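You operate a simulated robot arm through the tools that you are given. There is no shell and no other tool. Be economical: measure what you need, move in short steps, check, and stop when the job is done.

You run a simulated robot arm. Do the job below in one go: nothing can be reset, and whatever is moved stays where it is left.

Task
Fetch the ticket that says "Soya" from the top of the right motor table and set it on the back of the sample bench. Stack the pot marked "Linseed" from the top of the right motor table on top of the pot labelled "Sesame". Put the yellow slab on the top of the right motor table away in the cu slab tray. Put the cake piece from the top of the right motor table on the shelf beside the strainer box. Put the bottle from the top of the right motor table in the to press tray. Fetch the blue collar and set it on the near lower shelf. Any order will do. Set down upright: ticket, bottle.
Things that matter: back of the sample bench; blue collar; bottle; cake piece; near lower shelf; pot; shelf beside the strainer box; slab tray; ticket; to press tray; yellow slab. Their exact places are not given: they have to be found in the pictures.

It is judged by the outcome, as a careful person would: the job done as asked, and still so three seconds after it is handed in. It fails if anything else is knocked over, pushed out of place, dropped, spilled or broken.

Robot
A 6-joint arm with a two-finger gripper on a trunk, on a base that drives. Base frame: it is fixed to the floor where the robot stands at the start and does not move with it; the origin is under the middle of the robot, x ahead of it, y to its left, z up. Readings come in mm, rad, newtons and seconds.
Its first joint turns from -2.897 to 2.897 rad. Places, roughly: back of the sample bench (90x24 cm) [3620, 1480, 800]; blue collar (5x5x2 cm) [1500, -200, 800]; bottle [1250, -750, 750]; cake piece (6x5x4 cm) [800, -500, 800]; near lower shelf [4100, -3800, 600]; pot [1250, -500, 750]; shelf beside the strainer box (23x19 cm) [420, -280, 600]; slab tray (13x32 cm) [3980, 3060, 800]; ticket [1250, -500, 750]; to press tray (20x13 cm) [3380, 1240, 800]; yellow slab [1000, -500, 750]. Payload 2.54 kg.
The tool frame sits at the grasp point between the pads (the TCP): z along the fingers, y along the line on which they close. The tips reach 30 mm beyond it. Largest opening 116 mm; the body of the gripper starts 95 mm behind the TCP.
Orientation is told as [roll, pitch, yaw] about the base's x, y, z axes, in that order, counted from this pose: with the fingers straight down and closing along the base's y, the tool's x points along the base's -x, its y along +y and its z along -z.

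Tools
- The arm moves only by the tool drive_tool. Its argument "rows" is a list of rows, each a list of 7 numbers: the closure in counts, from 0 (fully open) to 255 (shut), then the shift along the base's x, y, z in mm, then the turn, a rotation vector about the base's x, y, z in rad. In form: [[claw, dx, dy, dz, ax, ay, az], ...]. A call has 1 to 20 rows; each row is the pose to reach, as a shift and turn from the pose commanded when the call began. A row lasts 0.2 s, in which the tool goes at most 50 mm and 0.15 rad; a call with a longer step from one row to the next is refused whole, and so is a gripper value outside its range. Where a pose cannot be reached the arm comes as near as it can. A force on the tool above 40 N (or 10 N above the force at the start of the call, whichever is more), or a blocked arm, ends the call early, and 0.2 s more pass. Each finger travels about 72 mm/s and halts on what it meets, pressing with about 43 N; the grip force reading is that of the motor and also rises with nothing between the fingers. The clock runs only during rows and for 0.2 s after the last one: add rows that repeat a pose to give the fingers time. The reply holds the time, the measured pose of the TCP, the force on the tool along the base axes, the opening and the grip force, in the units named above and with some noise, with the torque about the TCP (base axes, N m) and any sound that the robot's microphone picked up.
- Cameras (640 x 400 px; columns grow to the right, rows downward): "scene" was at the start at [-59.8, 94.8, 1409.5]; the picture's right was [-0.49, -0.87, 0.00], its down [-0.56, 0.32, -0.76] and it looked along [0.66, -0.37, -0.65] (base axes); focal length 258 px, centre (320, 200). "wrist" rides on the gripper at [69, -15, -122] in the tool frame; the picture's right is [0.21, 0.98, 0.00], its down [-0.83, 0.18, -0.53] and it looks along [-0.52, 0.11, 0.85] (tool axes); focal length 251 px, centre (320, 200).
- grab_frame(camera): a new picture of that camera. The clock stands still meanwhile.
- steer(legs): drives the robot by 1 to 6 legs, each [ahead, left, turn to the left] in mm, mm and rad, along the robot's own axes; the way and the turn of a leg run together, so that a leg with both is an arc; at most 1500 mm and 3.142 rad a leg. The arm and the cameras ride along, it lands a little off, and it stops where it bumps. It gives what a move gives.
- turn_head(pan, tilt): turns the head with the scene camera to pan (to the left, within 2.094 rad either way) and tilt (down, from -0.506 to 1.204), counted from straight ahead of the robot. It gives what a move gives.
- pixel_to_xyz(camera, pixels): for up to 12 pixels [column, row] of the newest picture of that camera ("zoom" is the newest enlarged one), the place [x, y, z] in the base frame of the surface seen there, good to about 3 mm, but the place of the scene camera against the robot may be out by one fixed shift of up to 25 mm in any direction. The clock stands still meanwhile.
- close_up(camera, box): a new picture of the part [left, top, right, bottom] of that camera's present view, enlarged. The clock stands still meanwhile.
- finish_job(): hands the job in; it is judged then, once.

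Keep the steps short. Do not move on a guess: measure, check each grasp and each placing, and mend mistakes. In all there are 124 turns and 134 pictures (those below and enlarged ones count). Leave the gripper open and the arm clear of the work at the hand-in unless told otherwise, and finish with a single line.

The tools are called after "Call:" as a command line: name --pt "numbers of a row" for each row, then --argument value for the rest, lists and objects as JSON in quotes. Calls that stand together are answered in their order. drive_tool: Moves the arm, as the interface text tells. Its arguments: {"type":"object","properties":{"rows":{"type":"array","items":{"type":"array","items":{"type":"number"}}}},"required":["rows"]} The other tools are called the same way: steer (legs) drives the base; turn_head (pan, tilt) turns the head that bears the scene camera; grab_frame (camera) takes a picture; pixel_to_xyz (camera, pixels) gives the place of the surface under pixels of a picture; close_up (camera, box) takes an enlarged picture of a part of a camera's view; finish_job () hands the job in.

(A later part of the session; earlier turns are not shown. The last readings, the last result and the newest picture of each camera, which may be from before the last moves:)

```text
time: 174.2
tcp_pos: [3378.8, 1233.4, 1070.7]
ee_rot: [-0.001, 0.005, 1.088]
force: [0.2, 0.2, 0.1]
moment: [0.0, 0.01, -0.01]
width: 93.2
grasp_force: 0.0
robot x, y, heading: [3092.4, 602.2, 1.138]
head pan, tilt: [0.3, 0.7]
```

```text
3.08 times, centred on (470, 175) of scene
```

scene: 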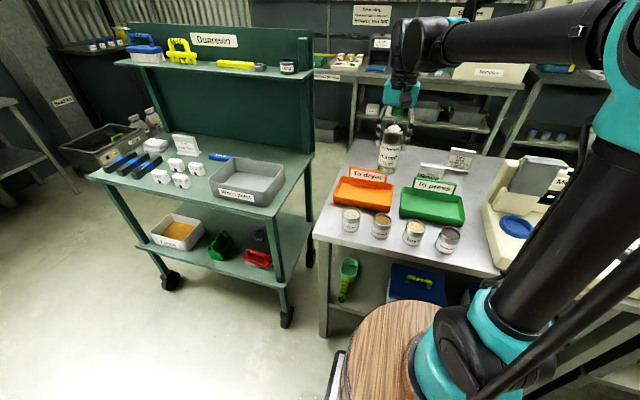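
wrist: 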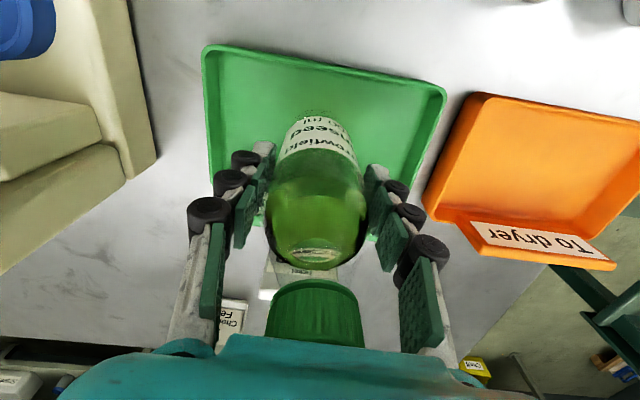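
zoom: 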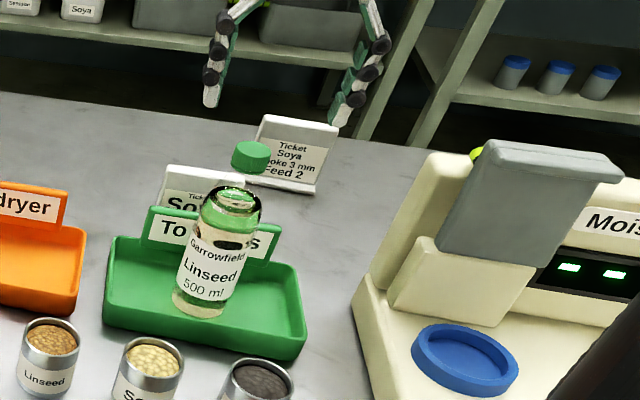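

The bottle and ticket both stand. Back to the table for the slab by the same route, keeping the arm tucked.

Call:
steer --legs '[[-65, 0, -0.008], [0, 320, 0], [-200, 0, 0], [0, 960, 0], [0, 0, -3.14]]'

```text
time: 190.0
tcp_pos: [1540.3, 287.9, 1070.3]
ee_rot: [-0.001, 0.004, -2.079]
force: [0.3, 0.4, 0.2]
moment: [0.01, -0.02, -0.01]
width: 93.3
grasp_force: 0.0
robot x, y, heading: [1843.1, 913.7, -2.029]
head pan, tilt: [0.3, 0.7]
```

Call:
steer --legs '[[0, 0, 0.019], [0, -231, 0], [595, 0, 0]]'

Call:
grab_frame --camera "wrist"

```text
time: 195.1
tcp_pos: [1084.9, -147.7, 1069.5]
ee_rot: [-0.001, 0.005, -2.063]
force: [0.5, 0.1, -0.1]
moment: [0.03, 0.0, -0.02]
width: 93.3
grasp_force: 0.1
robot x, y, heading: [1370.9, 482.7, -2.008]
head pan, tilt: [0.3, 0.7]
```

```text
68 pictures are left
```

wrist: 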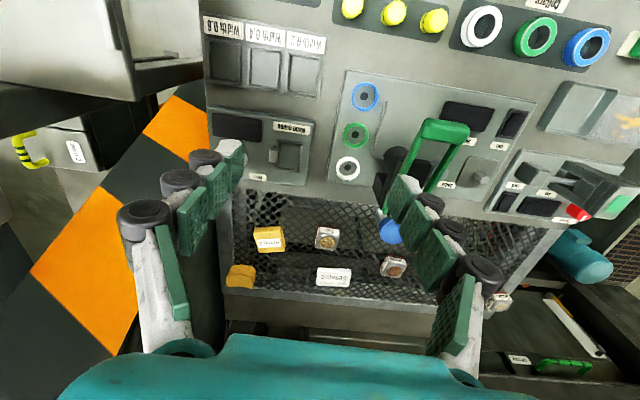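

Good view of the slab at (269,240) and the cake at (240,275). I'll measure both up close.

Call:
close_up --camera "wrist" --box '[220, 215, 348, 295]'

Call:
pixel_to_xyz --camera "zoom" --pixels '[[175, 75], [310, 70], [190, 175], [325, 155], [250, 130], [185, 65], [300, 60], [100, 270], [60, 290], [150, 290], [90, 330], [130, 320]]'

```text
5.00 times, centred on (284, 255) of wrist
```

zoom: 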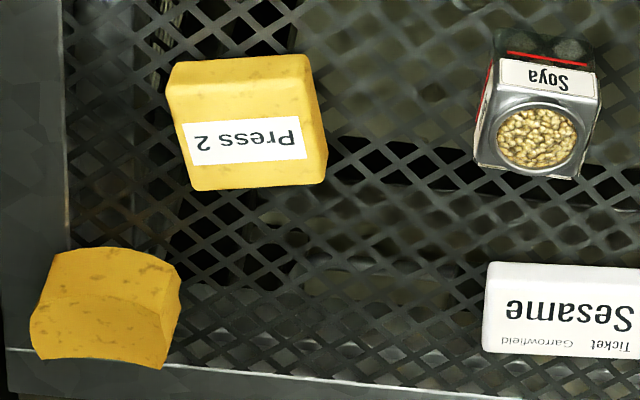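

```text
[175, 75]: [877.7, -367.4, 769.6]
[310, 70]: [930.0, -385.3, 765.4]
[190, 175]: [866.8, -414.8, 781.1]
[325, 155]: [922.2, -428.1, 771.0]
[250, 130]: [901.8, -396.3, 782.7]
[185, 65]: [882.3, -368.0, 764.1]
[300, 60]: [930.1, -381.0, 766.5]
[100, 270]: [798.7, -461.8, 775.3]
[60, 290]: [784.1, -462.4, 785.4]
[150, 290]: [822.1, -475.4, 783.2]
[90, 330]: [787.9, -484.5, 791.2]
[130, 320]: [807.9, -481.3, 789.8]
```

The slab is about 55 wide and 27 thick, with its top at z 783 and centre near (900,−400). I'll hover above it at z 950 and recheck.

Call:
drive_tool --pt "50 -24 -32 -15 0 0 0.04" --pt "50 -47 -63 -30 0 0 0.08" --pt "50 -70 -95 -45 0 0 0.12" --pt "50 -93 -126 -60 0 0 0.16" --pt "50 -116 -158 -75 0 0 0.16" --pt "50 -139 -189 -90 0 0 0.16" --pt "50 -162 -221 -105 0 0 0.16" --pt "50 -185 -252 -120 0 0 0.16" --pt "50 -185 -252 -120 0 0 0.16"

Call:
grab_frame --camera "wrist"

```text
time: 197.1
tcp_pos: [901.2, -400.9, 951.0]
ee_rot: [-0.003, 0.005, -1.905]
force: [-0.7, 0.0, 0.1]
moment: [-0.02, -0.03, -0.01]
width: 92.9
grasp_force: 0.0
robot x, y, heading: [1375.1, 482.9, -2.011]
head pan, tilt: [0.3, 0.7]
```

```text
66 pictures are left
```

wrist: 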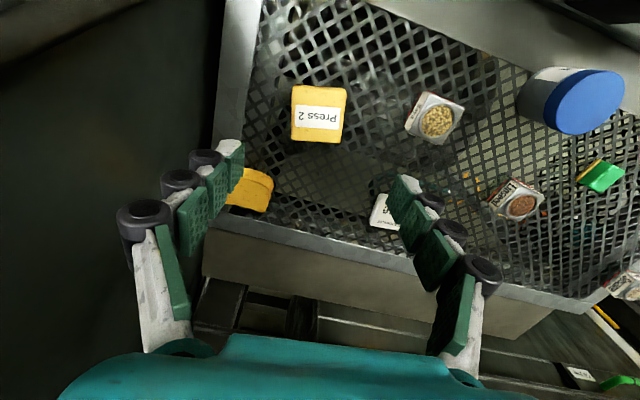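

Call:
pixel_to_xyz --camera "wrist" --pixels '[[293, 91], [344, 92], [292, 137], [340, 139], [318, 115], [250, 185], [262, 190]]'

```text
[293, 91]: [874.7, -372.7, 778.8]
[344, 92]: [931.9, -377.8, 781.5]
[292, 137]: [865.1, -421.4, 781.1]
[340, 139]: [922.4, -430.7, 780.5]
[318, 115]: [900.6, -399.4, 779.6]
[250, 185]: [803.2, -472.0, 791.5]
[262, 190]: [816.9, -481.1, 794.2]
```

Slab centre is (898,−401), with its edges at −0.13 rad. I'll turn +0.2, lower to TCP z 791 and close.

Call:
drive_tool --pt "50 -1 0 -20 0 0 0.1" --pt "50 -2.5 0 -45 0 0 0.2" --pt "50 -2.5 0 -90 0 0 0.2" --pt "50 -2.5 0 -130 0 0 0.2" --pt "50 -2.5 0 -150 0 0 0.2" --pt "50 -2.5 0 -160 0 0 0.2" --pt "50 -2.5 0 -160 0 0 0.2" --pt "100 -2.5 0 -160 0 0 0.2" --pt "150 -2.5 0 -160 0 0 0.2" --pt "200 -2.5 0 -160 0 0 0.2" --pt "200 -2.5 0 -160 0 0 0.2" --pt "200 -2.5 0 -160 0 0 0.2" --pt "200 -2.5 0 -130 0 0 0.2" --pt "200 -2.5 0 -90 0 0 0.2"

Call:
grab_frame --camera "wrist"

```text
time: 200.1
tcp_pos: [897.0, -401.5, 857.4]
ee_rot: [-0.001, 0.006, -1.704]
force: [0.5, 0.3, -1.9]
moment: [0.0, 0.02, 0.03]
width: 59.6
grasp_force: 42.6
robot x, y, heading: [1378.5, 479.1, -2.01]
head pan, tilt: [0.3, 0.7]
```

```text
65 pictures are left
```

wrist: 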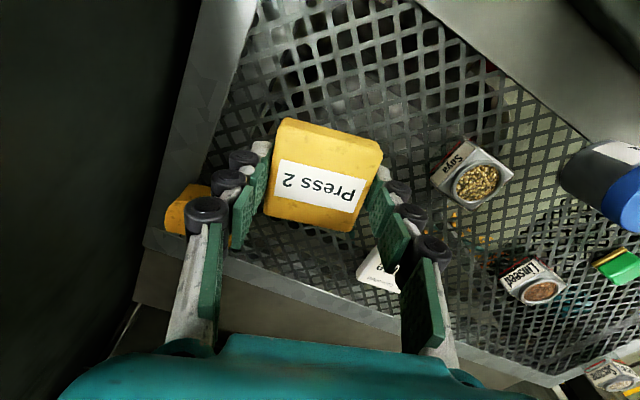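

The slab is held firmly at 59.6 mm, its base about 30 mm below the TCP. I'll lift, draw back, reverse from the table, turn and look toward the wall bench for the slab tray.

Call:
drive_tool --pt "200 0 0 45 0 0 0" --pt "200 0 0 90 0 0 0" --pt "200 12 26 125 0 0 0" --pt "200 30 64 150 0 0 0" --pt "200 48 102 170 0 0 0" --pt "200 66 140 190 0 0 0" --pt "200 85 180 200 0 0 0" --pt "200 104 220 200 0 0 0" --pt "200 123 260 200 0 0 0" --pt "200 142 300 200 0 0 0"

Call:
steer --legs '[[-580, 0, 0], [0, 0, -3.14], [0, 250, 0]]'

Call:
turn_head --pan 0.0 --tilt 0.4

Call:
grab_frame --camera "scene"

```text
time: 202.3
tcp_pos: [1038.8, -100.1, 1058.2]
ee_rot: [-0.001, 0.004, -1.703]
force: [-0.7, 0.0, -0.2]
moment: [0.06, 0.0, 0.0]
width: 59.5
grasp_force: 42.9
robot x, y, heading: [1373.8, 484.3, -2.022]
head pan, tilt: [0.3, 0.7]
```

```text
time: 214.4
tcp_pos: [1736.2, 1687.4, 1058.5]
ee_rot: [-0.001, 0.005, 1.416]
force: [-0.4, 0.2, -0.6]
moment: [-0.01, 0.02, 0.0]
width: 58.8
grasp_force: 42.8
robot x, y, heading: [1385.6, 1111.5, 1.107]
head pan, tilt: [0.3, 0.7]
```

```text
time: 215.2
tcp_pos: [1737.3, 1686.9, 1058.9]
ee_rot: [-0.002, 0.005, 1.417]
force: [-0.3, 0.2, -0.6]
moment: [0.01, 0.01, -0.02]
width: 58.6
grasp_force: 43.0
robot x, y, heading: [1393.0, 1113.2, 1.11]
head pan, tilt: [0.0, 0.4]
```

```text
64 pictures are left
```

scene: 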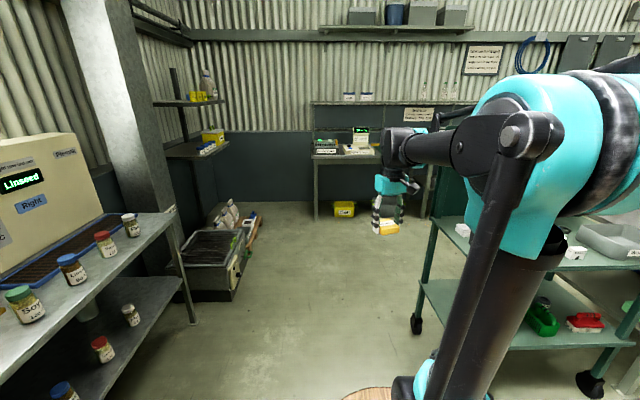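

The gap ahead lies between the shelf and the trolley. I'll measure both sides and the wall bench.

Call:
pixel_to_xyz --camera "scene" --pixels '[[415, 328], [195, 318], [235, 295], [345, 212], [316, 160], [340, 158], [322, 145], [430, 215], [170, 212], [316, 218], [262, 218]]'

Call:
close_up --camera "scene" --box '[290, 90, 450, 190]'

```text
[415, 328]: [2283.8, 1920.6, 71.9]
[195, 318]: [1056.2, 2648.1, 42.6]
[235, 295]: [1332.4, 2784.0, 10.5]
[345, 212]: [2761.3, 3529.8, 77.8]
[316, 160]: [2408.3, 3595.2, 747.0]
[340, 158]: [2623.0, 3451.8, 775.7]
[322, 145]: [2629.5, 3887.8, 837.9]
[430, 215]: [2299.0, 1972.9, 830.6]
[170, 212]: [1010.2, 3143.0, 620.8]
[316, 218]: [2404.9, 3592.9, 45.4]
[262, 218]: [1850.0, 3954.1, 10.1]
```

```text
4.00 times, centred on (370, 140) of scene
```

zoom: 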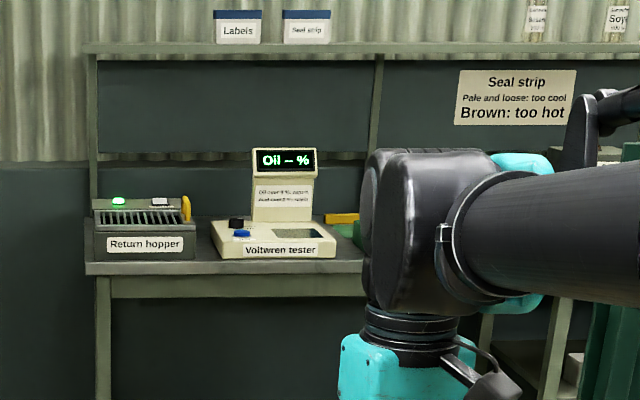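

The corridor is clear: the trolley's left side is at s −925 and I'm at s −1388. The wall bench's front edge is at depth about 1925. I'll go ahead past the trolley, then right along the aisle, stopping part-way to look.

Call:
steer --legs '[[1000, 0, 0.02], [950, 0, 0], [0, -900, 0]]'

Call:
turn_head --pan -0.45 --tilt 0.5

Call:
grab_frame --camera "scene"

```text
time: 229.2
tcp_pos: [3344.3, 3098.6, 1059.4]
ee_rot: [-0.003, 0.006, 1.468]
force: [-0.1, 0.1, -1.1]
moment: [0.02, 0.0, 0.0]
width: 58.7
grasp_force: 42.2
robot x, y, heading: [3027.3, 2503.9, 1.155]
head pan, tilt: [0.0, 0.4]
```

```text
time: 230.1
tcp_pos: [3342.1, 3099.1, 1058.8]
ee_rot: [-0.001, 0.005, 1.467]
force: [-0.5, -0.2, -1.0]
moment: [0.03, 0.01, -0.02]
width: 58.8
grasp_force: 42.9
robot x, y, heading: [3023.9, 2504.8, 1.159]
head pan, tilt: [-0.45, 0.499]
```

```text
62 pictures are left
```

scene: 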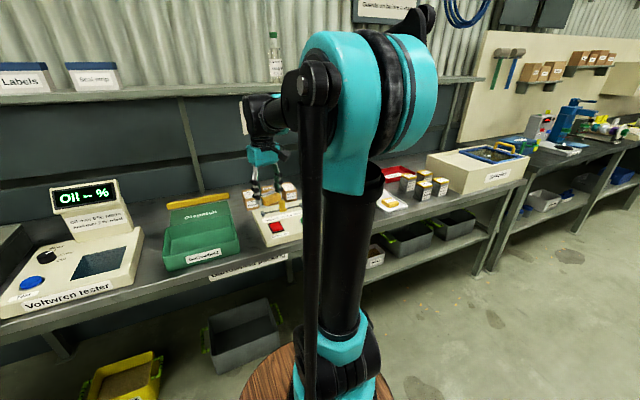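

Call:
close_up --camera "scene" --box '[360, 120, 540, 230]'

Call:
close_up --camera "scene" --box '[150, 150, 330, 270]'

Call:
pixel_to_xyz --camera "scene" --pixels '[[480, 170], [440, 160], [515, 160], [395, 178], [415, 190], [395, 205], [200, 230], [275, 215], [490, 152], [450, 215]]'

```text
3.56 times, centred on (450, 175) of scene
```

zoom: 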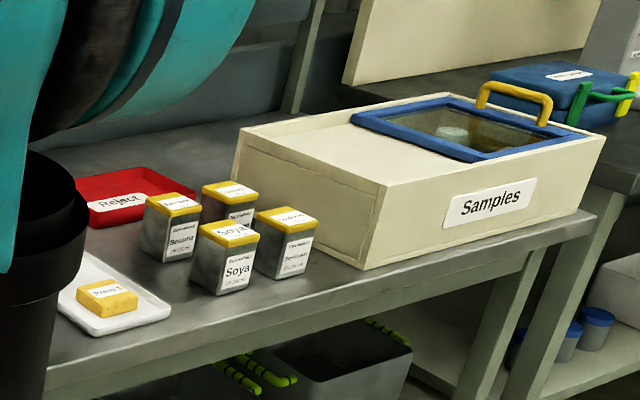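

```text
3.33 times, centred on (240, 210) of scene
```

zoom: 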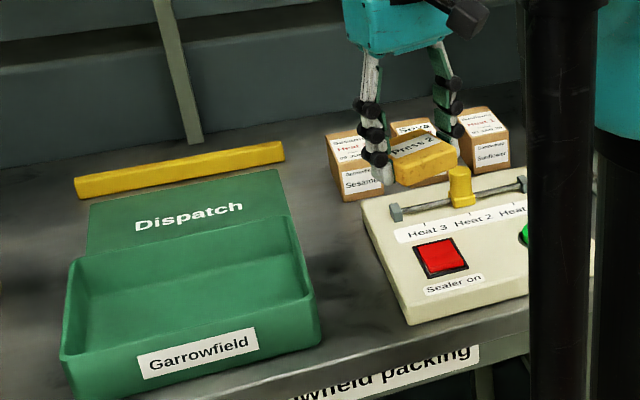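

```text
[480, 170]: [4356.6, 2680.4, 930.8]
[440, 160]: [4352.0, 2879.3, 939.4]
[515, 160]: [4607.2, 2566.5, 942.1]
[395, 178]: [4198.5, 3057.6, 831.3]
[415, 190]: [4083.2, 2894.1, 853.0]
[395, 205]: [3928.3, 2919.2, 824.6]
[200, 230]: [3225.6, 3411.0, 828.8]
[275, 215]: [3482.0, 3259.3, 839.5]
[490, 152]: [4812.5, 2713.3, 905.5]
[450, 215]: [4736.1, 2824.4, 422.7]
```

A white tray with a yellow slab on it shows at about (3928,2919), partly hidden. I'll shift further right for a clear view.

Call:
steer --legs '[[0, -560, -0.029]]'

Call:
grab_frame --camera "wrist"

Call:
turn_head --pan 0.1 --tilt 0.6

Call:
grab_frame --camera "scene"

```text
time: 233.3
tcp_pos: [3873.3, 2855.9, 1058.5]
ee_rot: [-0.001, 0.004, 1.437]
force: [-1.0, 1.0, -0.9]
moment: [-0.03, -0.03, 0.0]
width: 58.5
grasp_force: 42.8
robot x, y, heading: [3536.0, 2274.4, 1.127]
head pan, tilt: [-0.45, 0.499]
```

```text
59 pictures are left
```

wrist: 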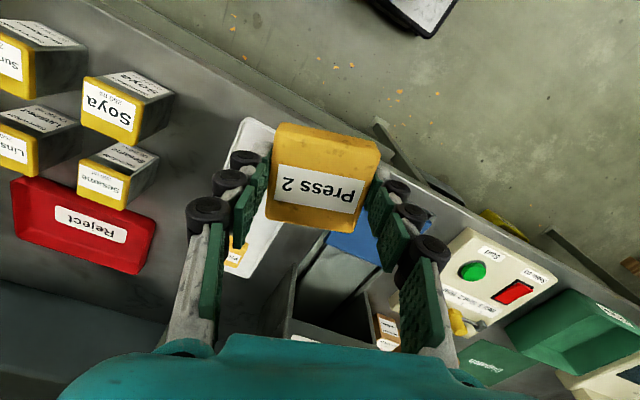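

```text
time: 234.3
tcp_pos: [3872.8, 2857.0, 1058.3]
ee_rot: [-0.002, 0.005, 1.438]
force: [-0.4, 0.2, -1.1]
moment: [-0.01, -0.02, 0.01]
width: 58.6
grasp_force: 43.0
robot x, y, heading: [3540.2, 2276.4, 1.126]
head pan, tilt: [0.099, 0.6]
```

```text
58 pictures are left
```

scene: 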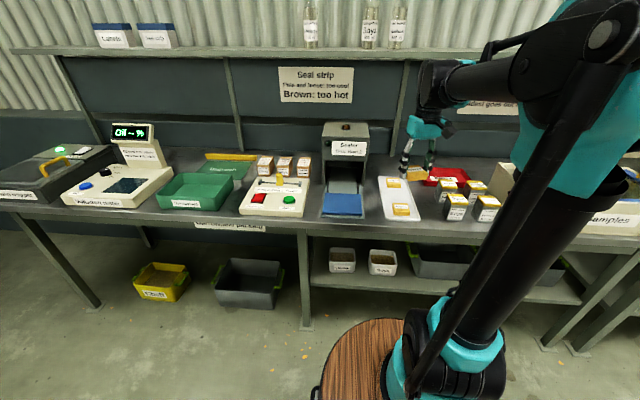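

Call:
close_up --camera "scene" --box '[310, 110, 510, 230]'

Call:
pixel_to_xyz --camera "zoom" --pixels '[[280, 290], [315, 300], [285, 200], [265, 260], [340, 255], [230, 215], [300, 250], [370, 350], [235, 345], [280, 255]]'

```text
3.20 times, centred on (410, 170) of scene
```

zoom: 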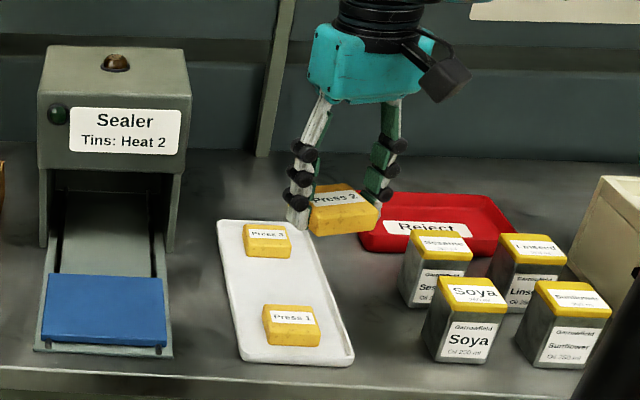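

```text
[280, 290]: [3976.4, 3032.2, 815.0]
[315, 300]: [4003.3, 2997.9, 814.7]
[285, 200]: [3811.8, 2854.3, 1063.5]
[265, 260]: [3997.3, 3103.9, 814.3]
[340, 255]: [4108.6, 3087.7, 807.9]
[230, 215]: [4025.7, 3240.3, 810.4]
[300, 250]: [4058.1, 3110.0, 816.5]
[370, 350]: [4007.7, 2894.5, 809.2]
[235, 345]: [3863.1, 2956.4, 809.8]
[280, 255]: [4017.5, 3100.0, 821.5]
```

The white tray holds Press 3 at the back and Press 1 at the front, with a gap in the middle for Press 2. I'll get exact figures from the wrist camera.

Call:
close_up --camera "wrist" --box '[200, 100, 300, 290]'

Call:
pixel_to_xyz --camera "wrist" --pixels '[[247, 122], [262, 120], [255, 150], [230, 270], [238, 258], [262, 235], [250, 250], [270, 225], [238, 246], [370, 265]]'

Call:
pixel_to_xyz --camera "scene" --pixels '[[394, 184], [401, 210], [379, 180], [403, 178], [386, 221], [420, 219], [396, 196]]'

```text
2.11 times, centred on (250, 195) of wrist
```

zoom: 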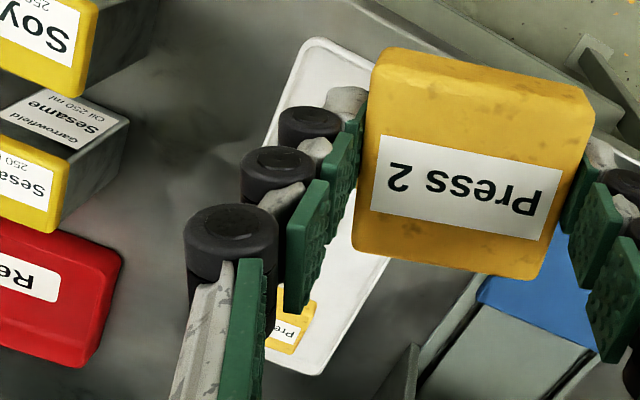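

```text
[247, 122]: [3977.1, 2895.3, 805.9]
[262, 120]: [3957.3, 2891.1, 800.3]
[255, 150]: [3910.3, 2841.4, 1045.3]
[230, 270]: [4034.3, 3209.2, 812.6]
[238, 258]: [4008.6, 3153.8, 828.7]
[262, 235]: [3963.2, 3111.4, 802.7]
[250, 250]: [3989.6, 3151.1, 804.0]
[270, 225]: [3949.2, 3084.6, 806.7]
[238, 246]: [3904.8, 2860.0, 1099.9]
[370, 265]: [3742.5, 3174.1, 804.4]
```

```text
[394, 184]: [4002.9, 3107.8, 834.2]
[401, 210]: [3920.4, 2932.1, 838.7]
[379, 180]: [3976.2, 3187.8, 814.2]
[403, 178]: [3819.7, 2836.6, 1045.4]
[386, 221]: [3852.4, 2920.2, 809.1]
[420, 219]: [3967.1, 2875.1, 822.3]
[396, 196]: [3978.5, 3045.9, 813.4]
```

The held slab hides the tray's middle. I'll shift the gripper 150 mm left, still in front of the bench edge, to see the whole tray.

Call:
drive_tool --pt "200 -34 16 10 0 0 0" --pt "200 -68 32 20 0 0 0" --pt "200 -102 48 30 0 0 0" --pt "200 -136 64 30 0 0 0" --pt "200 -136 64 30 0 0 0"

Call:
grab_frame --camera "wrist"

```text
time: 235.5
tcp_pos: [3736.8, 2920.5, 1088.8]
ee_rot: [-0.001, 0.004, 1.438]
force: [-0.3, -0.7, -0.6]
moment: [0.02, -0.01, 0.01]
width: 58.8
grasp_force: 42.9
robot x, y, heading: [3539.8, 2273.8, 1.129]
head pan, tilt: [0.099, 0.6]
```

```text
55 pictures are left
```

wrist: 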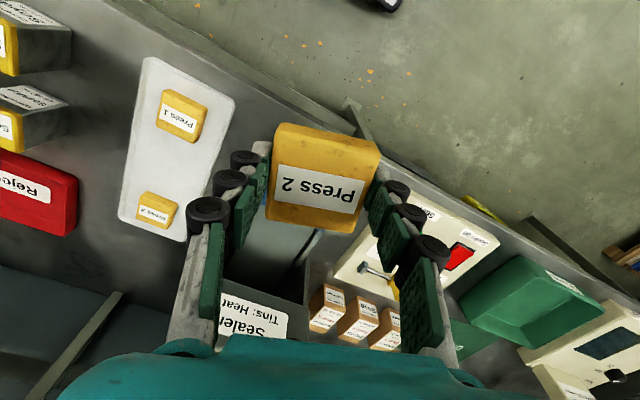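

Call:
pixel_to_xyz --camera "wrist" --pixels '[[150, 62], [228, 100], [122, 212], [182, 235], [182, 115], [157, 210], [170, 160], [165, 132], [195, 140], [143, 200], [172, 200], [190, 150]]'

```text
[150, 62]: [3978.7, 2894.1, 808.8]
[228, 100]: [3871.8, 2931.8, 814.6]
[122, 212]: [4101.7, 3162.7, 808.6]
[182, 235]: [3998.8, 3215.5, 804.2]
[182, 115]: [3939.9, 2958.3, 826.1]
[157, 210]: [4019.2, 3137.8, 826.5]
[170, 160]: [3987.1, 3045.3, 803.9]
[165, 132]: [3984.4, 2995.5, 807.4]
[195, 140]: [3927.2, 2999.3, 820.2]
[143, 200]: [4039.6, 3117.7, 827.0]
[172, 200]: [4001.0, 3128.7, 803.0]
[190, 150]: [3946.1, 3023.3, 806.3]
```

Tray centre is (3985,3050), floor z 804, axis 1.146 rad, and the gap's midpoint is (3980,3048). I'll turn −0.29 to align, move over it and lower to just above the floor.

Call:
drive_tool --pt "200 40 21 0 0 0 -0.1" --pt "200 81 42 0 0 0 -0.2" --pt "200 122 64 0 0 0 -0.29" --pt "200 163 85 0 0 0 -0.29" --pt "200 204 107 0 0 0 -0.29" --pt "200 244 128 0 0 0 -0.29" --pt "200 244 128 -45 0 0 -0.29" --pt "200 244 128 -90 0 0 -0.29" --pt "200 244 128 -135 0 0 -0.29" --pt "200 244 128 -180 0 0 -0.29" --pt "200 244 128 -210 0 0 -0.29" --pt "200 244 128 -210 0 0 -0.29"

Call:
grab_frame --camera "wrist"

```text
time: 238.1
tcp_pos: [3982.7, 3050.5, 878.8]
ee_rot: [-0.003, 0.006, 1.15]
force: [0.6, 0.3, -0.8]
moment: [-0.03, -0.01, -0.01]
width: 58.7
grasp_force: 43.3
robot x, y, heading: [3538.5, 2272.0, 1.127]
head pan, tilt: [0.099, 0.6]
```

```text
54 pictures are left
```

wrist: 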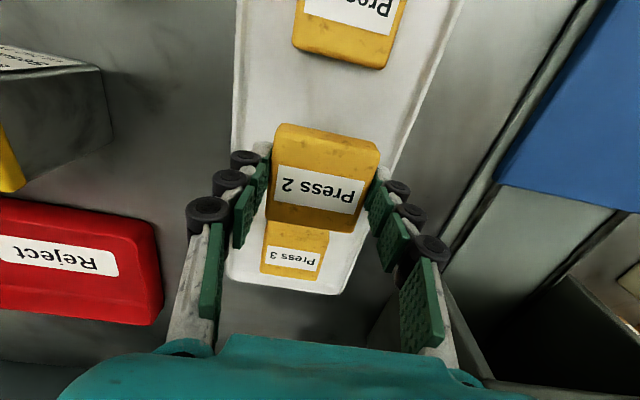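

Aligned between Press 1 and Press 3. I'll lower in small steps to contact.

Call:
drive_tool --pt "200 0 0 -20 0 0 0" --pt "200 0 0 -36 0 0 0" --pt "200 0 0 -40 0 0 0" --pt "200 0 0 -42 0 0 0" --pt "200 0 0 -43 0 0 0" --pt "200 0 0 -44 0 0 0" --pt "200 0 0 -45 0 0 0" --pt "200 0 0 -45 0 0 0"

```text
time: 239.9
tcp_pos: [3981.6, 3049.0, 833.8]
ee_rot: [0.0, 0.006, 1.149]
force: [0.4, -0.6, 0.0]
moment: [0.01, 0.04, 0.01]
width: 58.5
grasp_force: 43.0
robot x, y, heading: [3538.3, 2269.8, 1.129]
head pan, tilt: [0.099, 0.6]
```

Call:
drive_tool --pt "200 0 0 -1 0 0 0" --pt "200 0 0 -1 0 0 0"

Call:
drive_tool --pt "120 0 0 0 0 0 0" --pt "95 0 0 0 0 0 0" --pt "92 0 0 0 0 0 0" --pt "92 0 0 0 0 0 0" --pt "92 0 0 30 0 0 0" --pt "92 0 0 75 0 0 0" --pt "92 0 0 120 0 0 0" --pt "92 0 0 165 0 0 0" --pt "92 0 0 210 0 0 0"

Call:
grab_frame --camera "wrist"

```text
time: 240.5
tcp_pos: [3981.8, 3050.0, 834.1]
ee_rot: [-0.004, 0.004, 1.148]
force: [3.2, 6.5, 17.2]
moment: [0.3, 0.28, -0.12]
width: 58.6
grasp_force: 43.2
robot x, y, heading: [3538.9, 2273.8, 1.13]
head pan, tilt: [0.099, 0.6]
```

```text
time: 242.5
tcp_pos: [3980.0, 3048.2, 1043.6]
ee_rot: [-0.002, 0.005, 1.148]
force: [-0.6, -0.5, 0.0]
moment: [-0.03, -0.01, 0.02]
width: 74.1
grasp_force: 0.0
robot x, y, heading: [3534.7, 2275.8, 1.132]
head pan, tilt: [0.099, 0.6]
```

```text
53 pictures are left
```

wrist: 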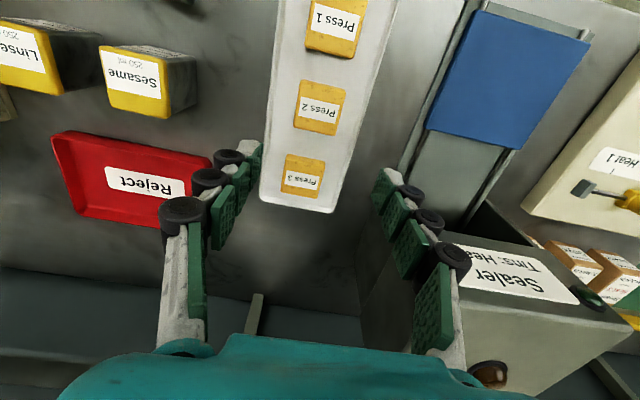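

Press 2 sits neatly between 1 and 3. Next is the pot stack. I'll draw the arm back and return to the table by the same corridor.

Call:
drive_tool --pt "92 -19 -41 10 0 0 0" --pt "92 -38 -82 20 0 0 0" --pt "92 -57 -122 20 0 0 0" --pt "92 -76 -162 20 0 0 0" --pt "92 -90 -190 20 0 0 0"

Call:
steer --legs '[[0, 1365, 0], [-1000, 0, 0], [-960, 0, 0], [0, 0, -3.14]]'

```text
time: 243.7
tcp_pos: [3891.4, 2860.6, 1061.6]
ee_rot: [-0.003, 0.004, 1.147]
force: [0.5, -0.1, 0.3]
moment: [-0.03, 0.01, 0.01]
width: 74.0
grasp_force: 0.1
robot x, y, heading: [3539.4, 2274.0, 1.13]
head pan, tilt: [0.099, 0.6]
```

```text
time: 267.2
tcp_pos: [1163.8, 451.5, 1061.9]
ee_rot: [-0.001, 0.004, -2.006]
force: [0.3, 0.4, 0.7]
moment: [0.01, 0.01, -0.04]
width: 74.3
grasp_force: 0.1
robot x, y, heading: [1524.4, 1030.3, -2.024]
head pan, tilt: [0.099, 0.6]
```

Call:
steer --legs '[[0, 0, 0.014], [0, 527, 0], [577, 0, 0]]'

Call:
grab_frame --camera "wrist"

```text
time: 273.4
tcp_pos: [1396.1, -299.6, 1062.1]
ee_rot: [-0.003, 0.007, -1.991]
force: [-0.2, 0.1, -0.8]
moment: [-0.05, -0.03, -0.01]
width: 74.2
grasp_force: 0.1
robot x, y, heading: [1747.4, 288.5, -2.007]
head pan, tilt: [0.099, 0.6]
```

```text
52 pictures are left
```

wrist: 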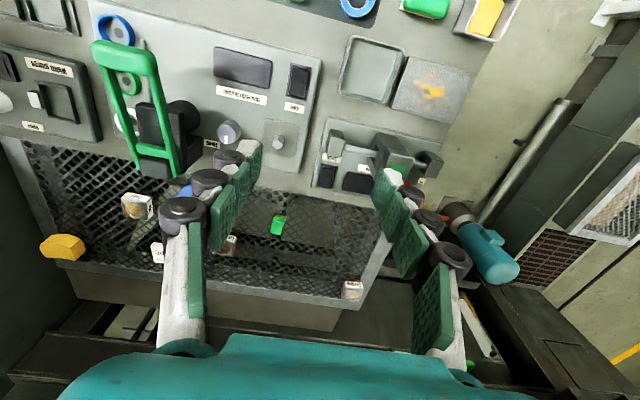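

I'm in position. I'll hover over the Linseed pot at about (1152,−538), z 940, and measure it.

Call:
drive_tool --pt "60 -30 -30 -15 0 0 0" --pt "60 -61 -60 -30 0 0 0" --pt "60 -92 -90 -45 0 0 0" --pt "60 -122 -119 -60 0 0 0" --pt "60 -153 -149 -75 0 0 0" --pt "60 -183 -179 -90 0 0 0" --pt "60 -214 -209 -107 0 0 0" --pt "60 -244 -238 -122 0 0 0" --pt "60 -244 -238 -122 0 0 0"

Call:
grab_frame --camera "wrist"

Call:
close_up --camera "wrist" --box '[250, 50, 450, 180]'

```text
time: 275.4
tcp_pos: [1152.5, -536.1, 940.4]
ee_rot: [-0.001, 0.004, -1.99]
force: [0.1, -0.1, -0.4]
moment: [-0.05, 0.03, -0.03]
width: 88.7
grasp_force: 0.1
robot x, y, heading: [1747.0, 287.3, -2.011]
head pan, tilt: [0.099, 0.6]
```

```text
51 pictures are left
```

wrist: 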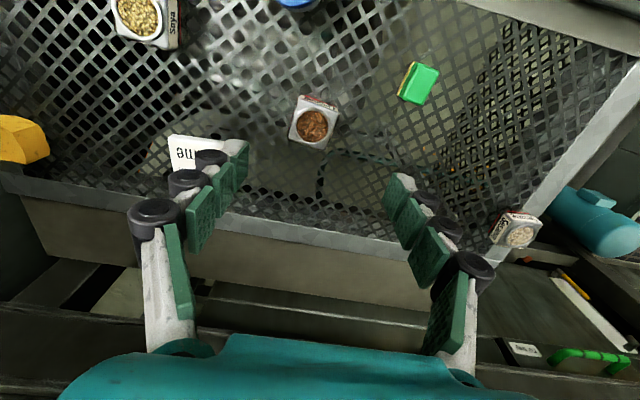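

```text
3.08 times, centred on (350, 115) of wrist
```

zoom: 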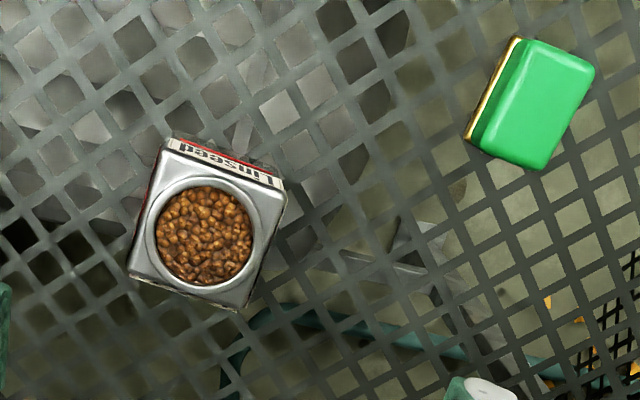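

Call:
pixel_to_xyz --camera "zoom" --pixels '[[170, 153], [280, 190], [237, 302], [133, 268], [205, 235], [240, 170]]'

Call:
close_up --camera "wrist" --box '[475, 200, 555, 256]'

Call:
pixel_to_xyz --camera "zoom" --pixels '[[260, 120], [520, 140], [460, 370], [190, 340], [350, 280]]'

```text
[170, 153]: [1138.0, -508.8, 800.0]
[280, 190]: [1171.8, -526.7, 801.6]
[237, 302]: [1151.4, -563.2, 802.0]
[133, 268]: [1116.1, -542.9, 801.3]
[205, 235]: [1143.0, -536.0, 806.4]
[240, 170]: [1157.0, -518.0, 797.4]
```

```text
7.14 times, centred on (515, 228) of wrist
```

zoom: 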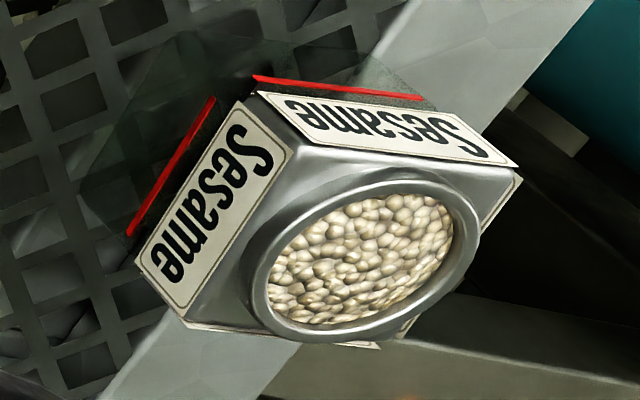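

```text
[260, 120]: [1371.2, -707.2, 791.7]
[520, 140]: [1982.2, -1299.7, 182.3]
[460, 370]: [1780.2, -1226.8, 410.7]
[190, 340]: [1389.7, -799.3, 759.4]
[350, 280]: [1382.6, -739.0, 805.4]
```

Linseed pot: centre (1144,−535), 40 mm square, top z 802, sides at −0.49. I'll lower to TCP z 792, so the tips stay above the pot's base, then close and lift.

Call:
drive_tool --pt "60 -8.5 1 -30 0 0 -0.07" --pt "60 -8.5 1 -75 0 0 -0.07" --pt "60 -8.5 1 -115 0 0 -0.07" --pt "60 -8.5 1 -138 0 0 -0.07" --pt "60 -8.5 1 -148 0 0 -0.07" --pt "60 -8.5 1 -148 0 0 -0.07" --pt "110 -8.5 1 -148 0 0 -0.07" --pt "160 -8.5 1 -148 0 0 -0.07" --pt "210 -8.5 1 -148 0 0 -0.07" --pt "210 -8.5 1 -148 0 0 -0.07" --pt "210 -8.5 1 -148 0 0 -0.07" --pt "210 -8.5 1 -135 0 0 -0.07" --pt "210 -8.5 1 -100 0 0 -0.07"

Call:
grab_frame --camera "wrist"

```text
time: 278.2
tcp_pos: [1143.8, -537.5, 839.4]
ee_rot: [-0.001, 0.004, -2.061]
force: [-0.2, -0.4, -1.5]
moment: [0.06, -0.01, 0.0]
width: 42.8
grasp_force: 43.4
robot x, y, heading: [1748.2, 287.8, -2.014]
head pan, tilt: [0.099, 0.6]
```

```text
48 pictures are left
```

wrist: 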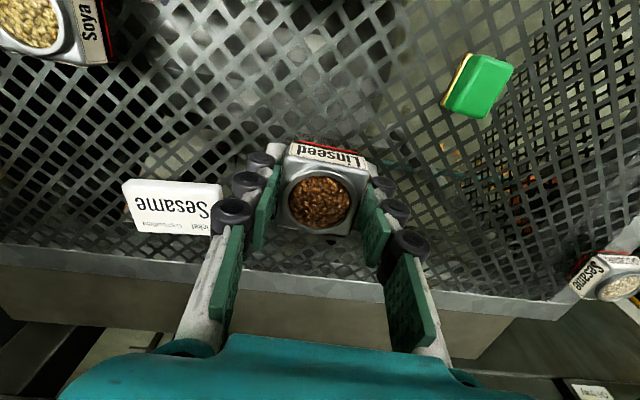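

Held at 42.8 mm. I'll lift and move to a pose just short of the Sesame pot to measure it.

Call:
drive_tool --pt "210 0 5 40 0 0 0" --pt "210 30 10 65 0 0 0" --pt "210 75 0 70 0 0 0" --pt "210 120 -20 70 0 0 0" --pt "210 165 -42 70 0 0 0" --pt "210 210 -63 70 0 0 0" --pt "210 255 -82 70 0 0 0" --pt "210 255 -82 70 0 0 0"

Call:
grab_frame --camera "wrist"

```text
time: 280.1
tcp_pos: [1400.6, -616.2, 907.8]
ee_rot: [-0.001, 0.004, -2.062]
force: [0.2, 0.0, -2.4]
moment: [-0.03, -0.01, -0.01]
width: 42.8
grasp_force: 43.5
robot x, y, heading: [1747.8, 291.1, -2.011]
head pan, tilt: [0.099, 0.6]
```

```text
47 pictures are left
```

wrist: 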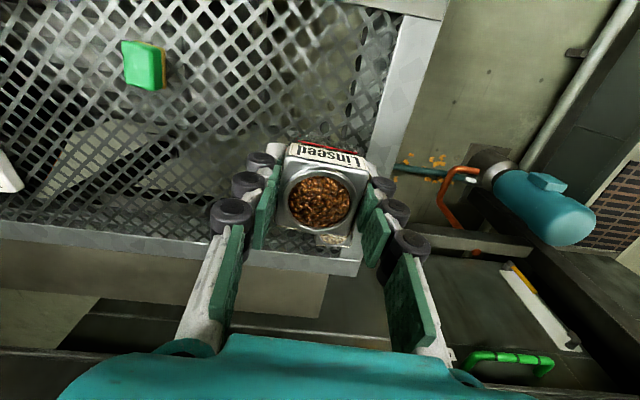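

The held pot hides the Sesame pot. I'll step 110 mm to the left so I can measure it exactly.

Call:
drive_tool --pt "210 -40 10 0 0 0 0" --pt "210 -80 20 0 0 0 0" --pt "210 -110 20 0 0 0 0" --pt "210 -110 20 0 0 0 0"

Call:
grab_frame --camera "wrist"

Call:
close_up --camera "wrist" --box '[370, 180, 530, 290]'

```text
time: 281.1
tcp_pos: [1289.0, -595.9, 908.7]
ee_rot: [-0.001, 0.005, -2.061]
force: [-0.1, -0.6, -1.2]
moment: [-0.01, -0.01, 0.01]
width: 43.1
grasp_force: 42.7
robot x, y, heading: [1747.5, 290.2, -2.012]
head pan, tilt: [0.099, 0.6]
```

```text
46 pictures are left
```

wrist: 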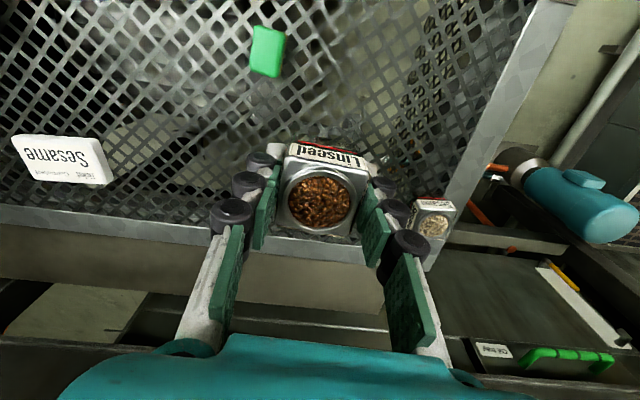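

```text
3.64 times, centred on (450, 235) of wrist
```

zoom: 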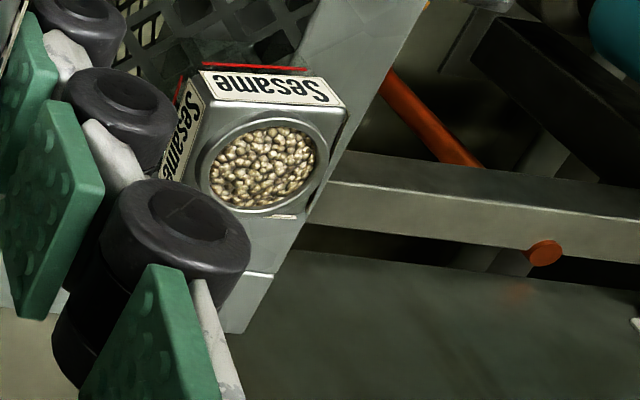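

Call:
pixel_to_xyz --camera "zoom" --pixels '[[215, 104], [338, 115], [262, 168], [202, 168], [315, 160], [262, 125], [235, 140], [290, 200], [270, 212], [325, 140]]'

```text
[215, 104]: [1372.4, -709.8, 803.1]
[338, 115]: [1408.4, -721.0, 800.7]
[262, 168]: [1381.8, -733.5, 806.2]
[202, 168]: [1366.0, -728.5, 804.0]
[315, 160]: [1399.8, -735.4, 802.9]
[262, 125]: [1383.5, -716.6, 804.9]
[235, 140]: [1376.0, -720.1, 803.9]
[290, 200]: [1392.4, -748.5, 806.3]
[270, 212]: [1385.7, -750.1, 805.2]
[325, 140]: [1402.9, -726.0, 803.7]
```

Sesame pot: centre (1383,−734), top z 804, sides at −0.31. I'll align by +0.17 and come over it at TCP z 872, leaving about 33 mm clearance.

Call:
drive_tool --pt "210 19 -28 -7 0 0 0.06" --pt "210 38 -56 -15 0 0 0.12" --pt "210 57 -84 -23 0 0 0.17" --pt "210 76 -111 -30 0 0 0.17" --pt "210 94 -138 -37 0 0 0.17" --pt "210 94 -138 -37 0 0 0.17"

Call:
grab_frame --camera "wrist"

Call:
turn_head --pan 0.15 --tilt 0.6

Call:
close_up --camera "scene" --box '[280, 80, 440, 190]'

```text
time: 282.4
tcp_pos: [1383.4, -737.8, 875.6]
ee_rot: [-0.003, 0.006, -1.89]
force: [-0.9, 0.7, -1.5]
moment: [-0.03, 0.0, 0.02]
width: 43.0
grasp_force: 43.7
robot x, y, heading: [1748.1, 286.8, -2.008]
head pan, tilt: [0.099, 0.6]
```

```text
44 pictures are left
```

wrist: 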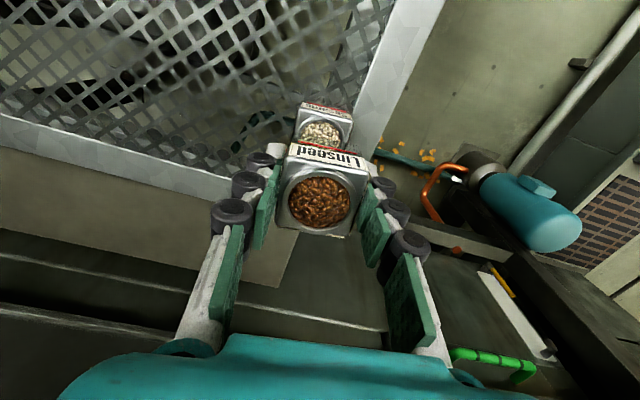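

```text
time: 283.1
tcp_pos: [1383.2, -737.0, 874.7]
ee_rot: [-0.002, 0.004, -1.891]
force: [-0.4, 0.0, -2.3]
moment: [0.01, -0.01, -0.01]
width: 42.8
grasp_force: 42.7
robot x, y, heading: [1746.8, 288.7, -2.008]
head pan, tilt: [0.15, 0.6]
```

```text
3.64 times, centred on (360, 135) of scene
```

zoom: 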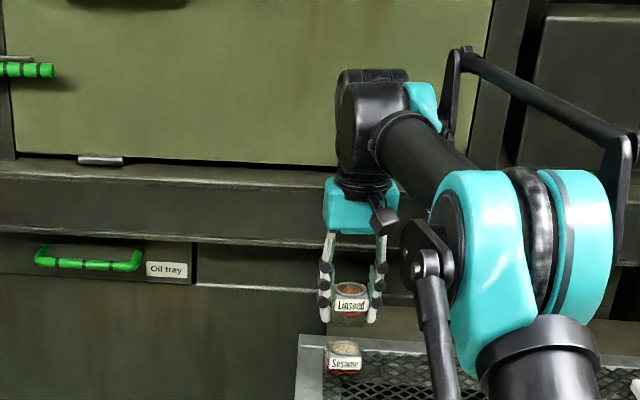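

Call:
pixel_to_xyz --camera "wrist" --pixels '[[320, 203], [292, 162], [365, 170], [282, 222], [348, 232], [301, 116], [348, 122], [321, 131], [297, 138]]'

```text
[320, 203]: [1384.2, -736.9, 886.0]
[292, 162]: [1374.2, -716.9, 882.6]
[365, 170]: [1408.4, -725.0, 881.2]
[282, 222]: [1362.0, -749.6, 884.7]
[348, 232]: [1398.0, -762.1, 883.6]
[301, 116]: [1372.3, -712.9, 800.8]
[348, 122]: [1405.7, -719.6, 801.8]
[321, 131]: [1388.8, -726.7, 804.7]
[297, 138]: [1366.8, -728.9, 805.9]
```

The held pot's centre is (1385.5,−738) and the Sesame's is (1384,−735), so I'll shift (−1.5,+3). Then lower to contact.

Call:
drive_tool --pt "210 -1.5 3 -10 0 0 0" --pt "210 -1.5 3 -22 0 0 0" --pt "210 -1.5 3 -29 0 0 0" --pt "210 -1.5 3 -31 0 0 0" --pt "210 -1.5 3 -32 0 0 0" --pt "210 -1.5 3 -33 0 0 0" --pt "210 -1.5 3 -34 0 0 0" --pt "210 -1.5 3 -34 0 0 0"

```text
time: 284.9
tcp_pos: [1380.8, -734.4, 838.2]
ee_rot: [0.0, 0.005, -1.89]
force: [0.2, -0.2, -1.0]
moment: [0.01, 0.04, -0.01]
width: 43.0
grasp_force: 43.2
robot x, y, heading: [1749.3, 284.9, -2.006]
head pan, tilt: [0.15, 0.6]
```

Call:
drive_tool --pt "210 0 0 -1 0 0 0" --pt "210 0 0 -1 0 0 0"

Call:
drive_tool --pt "210 0 0 -1 0 0 0" --pt "210 0 0 -1 0 0 0"

Call:
close_up --camera "scene" --box '[335, 120, 405, 190]'

```text
time: 285.5
tcp_pos: [1381.7, -734.5, 837.8]
ee_rot: [-0.002, 0.004, -1.889]
force: [-2.3, -4.1, 9.5]
moment: [-0.13, 0.01, -0.02]
width: 42.9
grasp_force: 42.6
robot x, y, heading: [1748.6, 289.5, -2.008]
head pan, tilt: [0.15, 0.6]
```

```text
time: 286.1
tcp_pos: [1382.4, -733.2, 838.2]
ee_rot: [-0.002, 0.002, -1.89]
force: [-1.5, -8.1, 24.6]
moment: [-0.24, 0.04, 0.03]
width: 42.8
grasp_force: 43.0
robot x, y, heading: [1747.6, 290.0, -2.005]
head pan, tilt: [0.15, 0.6]
```

```text
5.71 times, centred on (370, 155) of scene
```

zoom: 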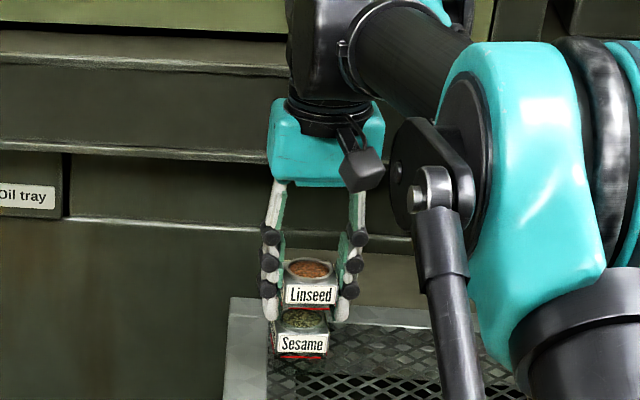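

There's contact at 25 N, but from here I can see much of the Sesame pot's top, so I need to check the offset. I'll measure both pots.

Call:
pixel_to_xyz --camera "zoom" --pixels '[[310, 296], [305, 309], [310, 270], [302, 345], [303, 323], [300, 355], [290, 315], [320, 316]]'

Call:
grab_frame --camera "wrist"

Call:
close_up --camera "wrist" --box '[270, 80, 390, 250]'

```text
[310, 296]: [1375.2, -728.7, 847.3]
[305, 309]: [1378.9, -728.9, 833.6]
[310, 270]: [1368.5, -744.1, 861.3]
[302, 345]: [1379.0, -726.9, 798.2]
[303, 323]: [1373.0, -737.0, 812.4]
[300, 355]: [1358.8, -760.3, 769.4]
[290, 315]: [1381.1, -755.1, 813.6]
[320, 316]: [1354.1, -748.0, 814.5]
```

```text
41 pictures are left
```

wrist: 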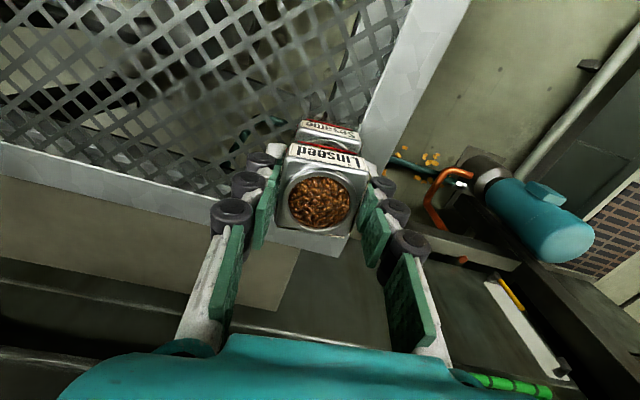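

```text
2.35 times, centred on (330, 165) of wrist
```

zoom: 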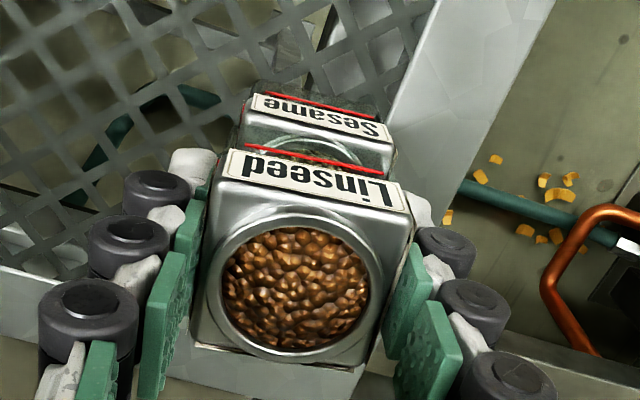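

The two labels are vertically in line: front faces within 4 mm and 49 mm apart in height. The lower part of each pot is clear glass, which explains the view. I'll ease off the preload, open and lift.

Call:
drive_tool --pt "210 0 0 1.5 0 0 0" --pt "150 0 0 1.5 0 0 0" --pt "135 0 0 1.5 0 0 0" --pt "110 0 0 1.5 0 0 0" --pt "90 0 0 1.5 0 0 0" --pt "90 0 0 1.5 0 0 0" --pt "90 0 0 20 0 0 0" --pt "90 4 9 45 0 0 0" --pt "90 14 30 75 0 0 0" --pt "90 32 68 95 0 0 0" --pt "90 50 106 110 0 0 0" --pt "90 68 146 130 0 0 0"

Call:
close_up --camera "scene" --box '[310, 110, 430, 200]'

Call:
grab_frame --camera "wrist"

```text
time: 288.7
tcp_pos: [1449.7, -585.4, 965.4]
ee_rot: [-0.001, 0.005, -1.89]
force: [-0.6, -1.2, -1.3]
moment: [0.07, -0.02, 0.03]
width: 75.3
grasp_force: 0.0
robot x, y, heading: [1746.6, 287.2, -2.01]
head pan, tilt: [0.15, 0.6]
```

```text
4.44 times, centred on (370, 155) of scene
```

zoom: 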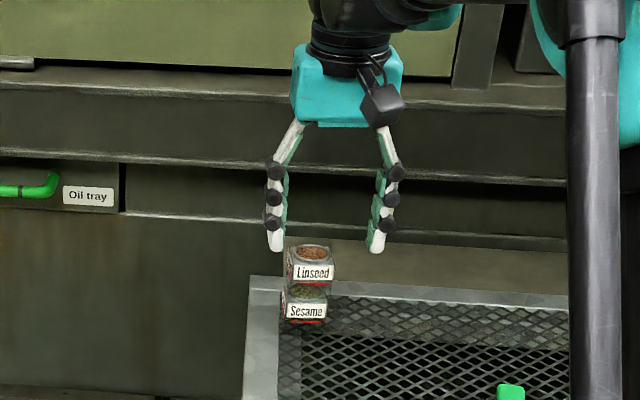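

```text
38 pictures are left
```

wrist: 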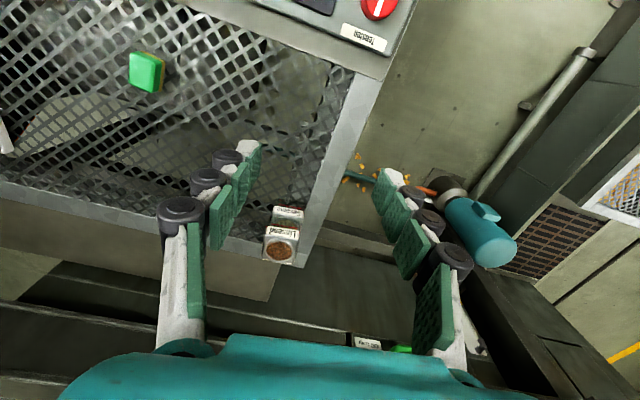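

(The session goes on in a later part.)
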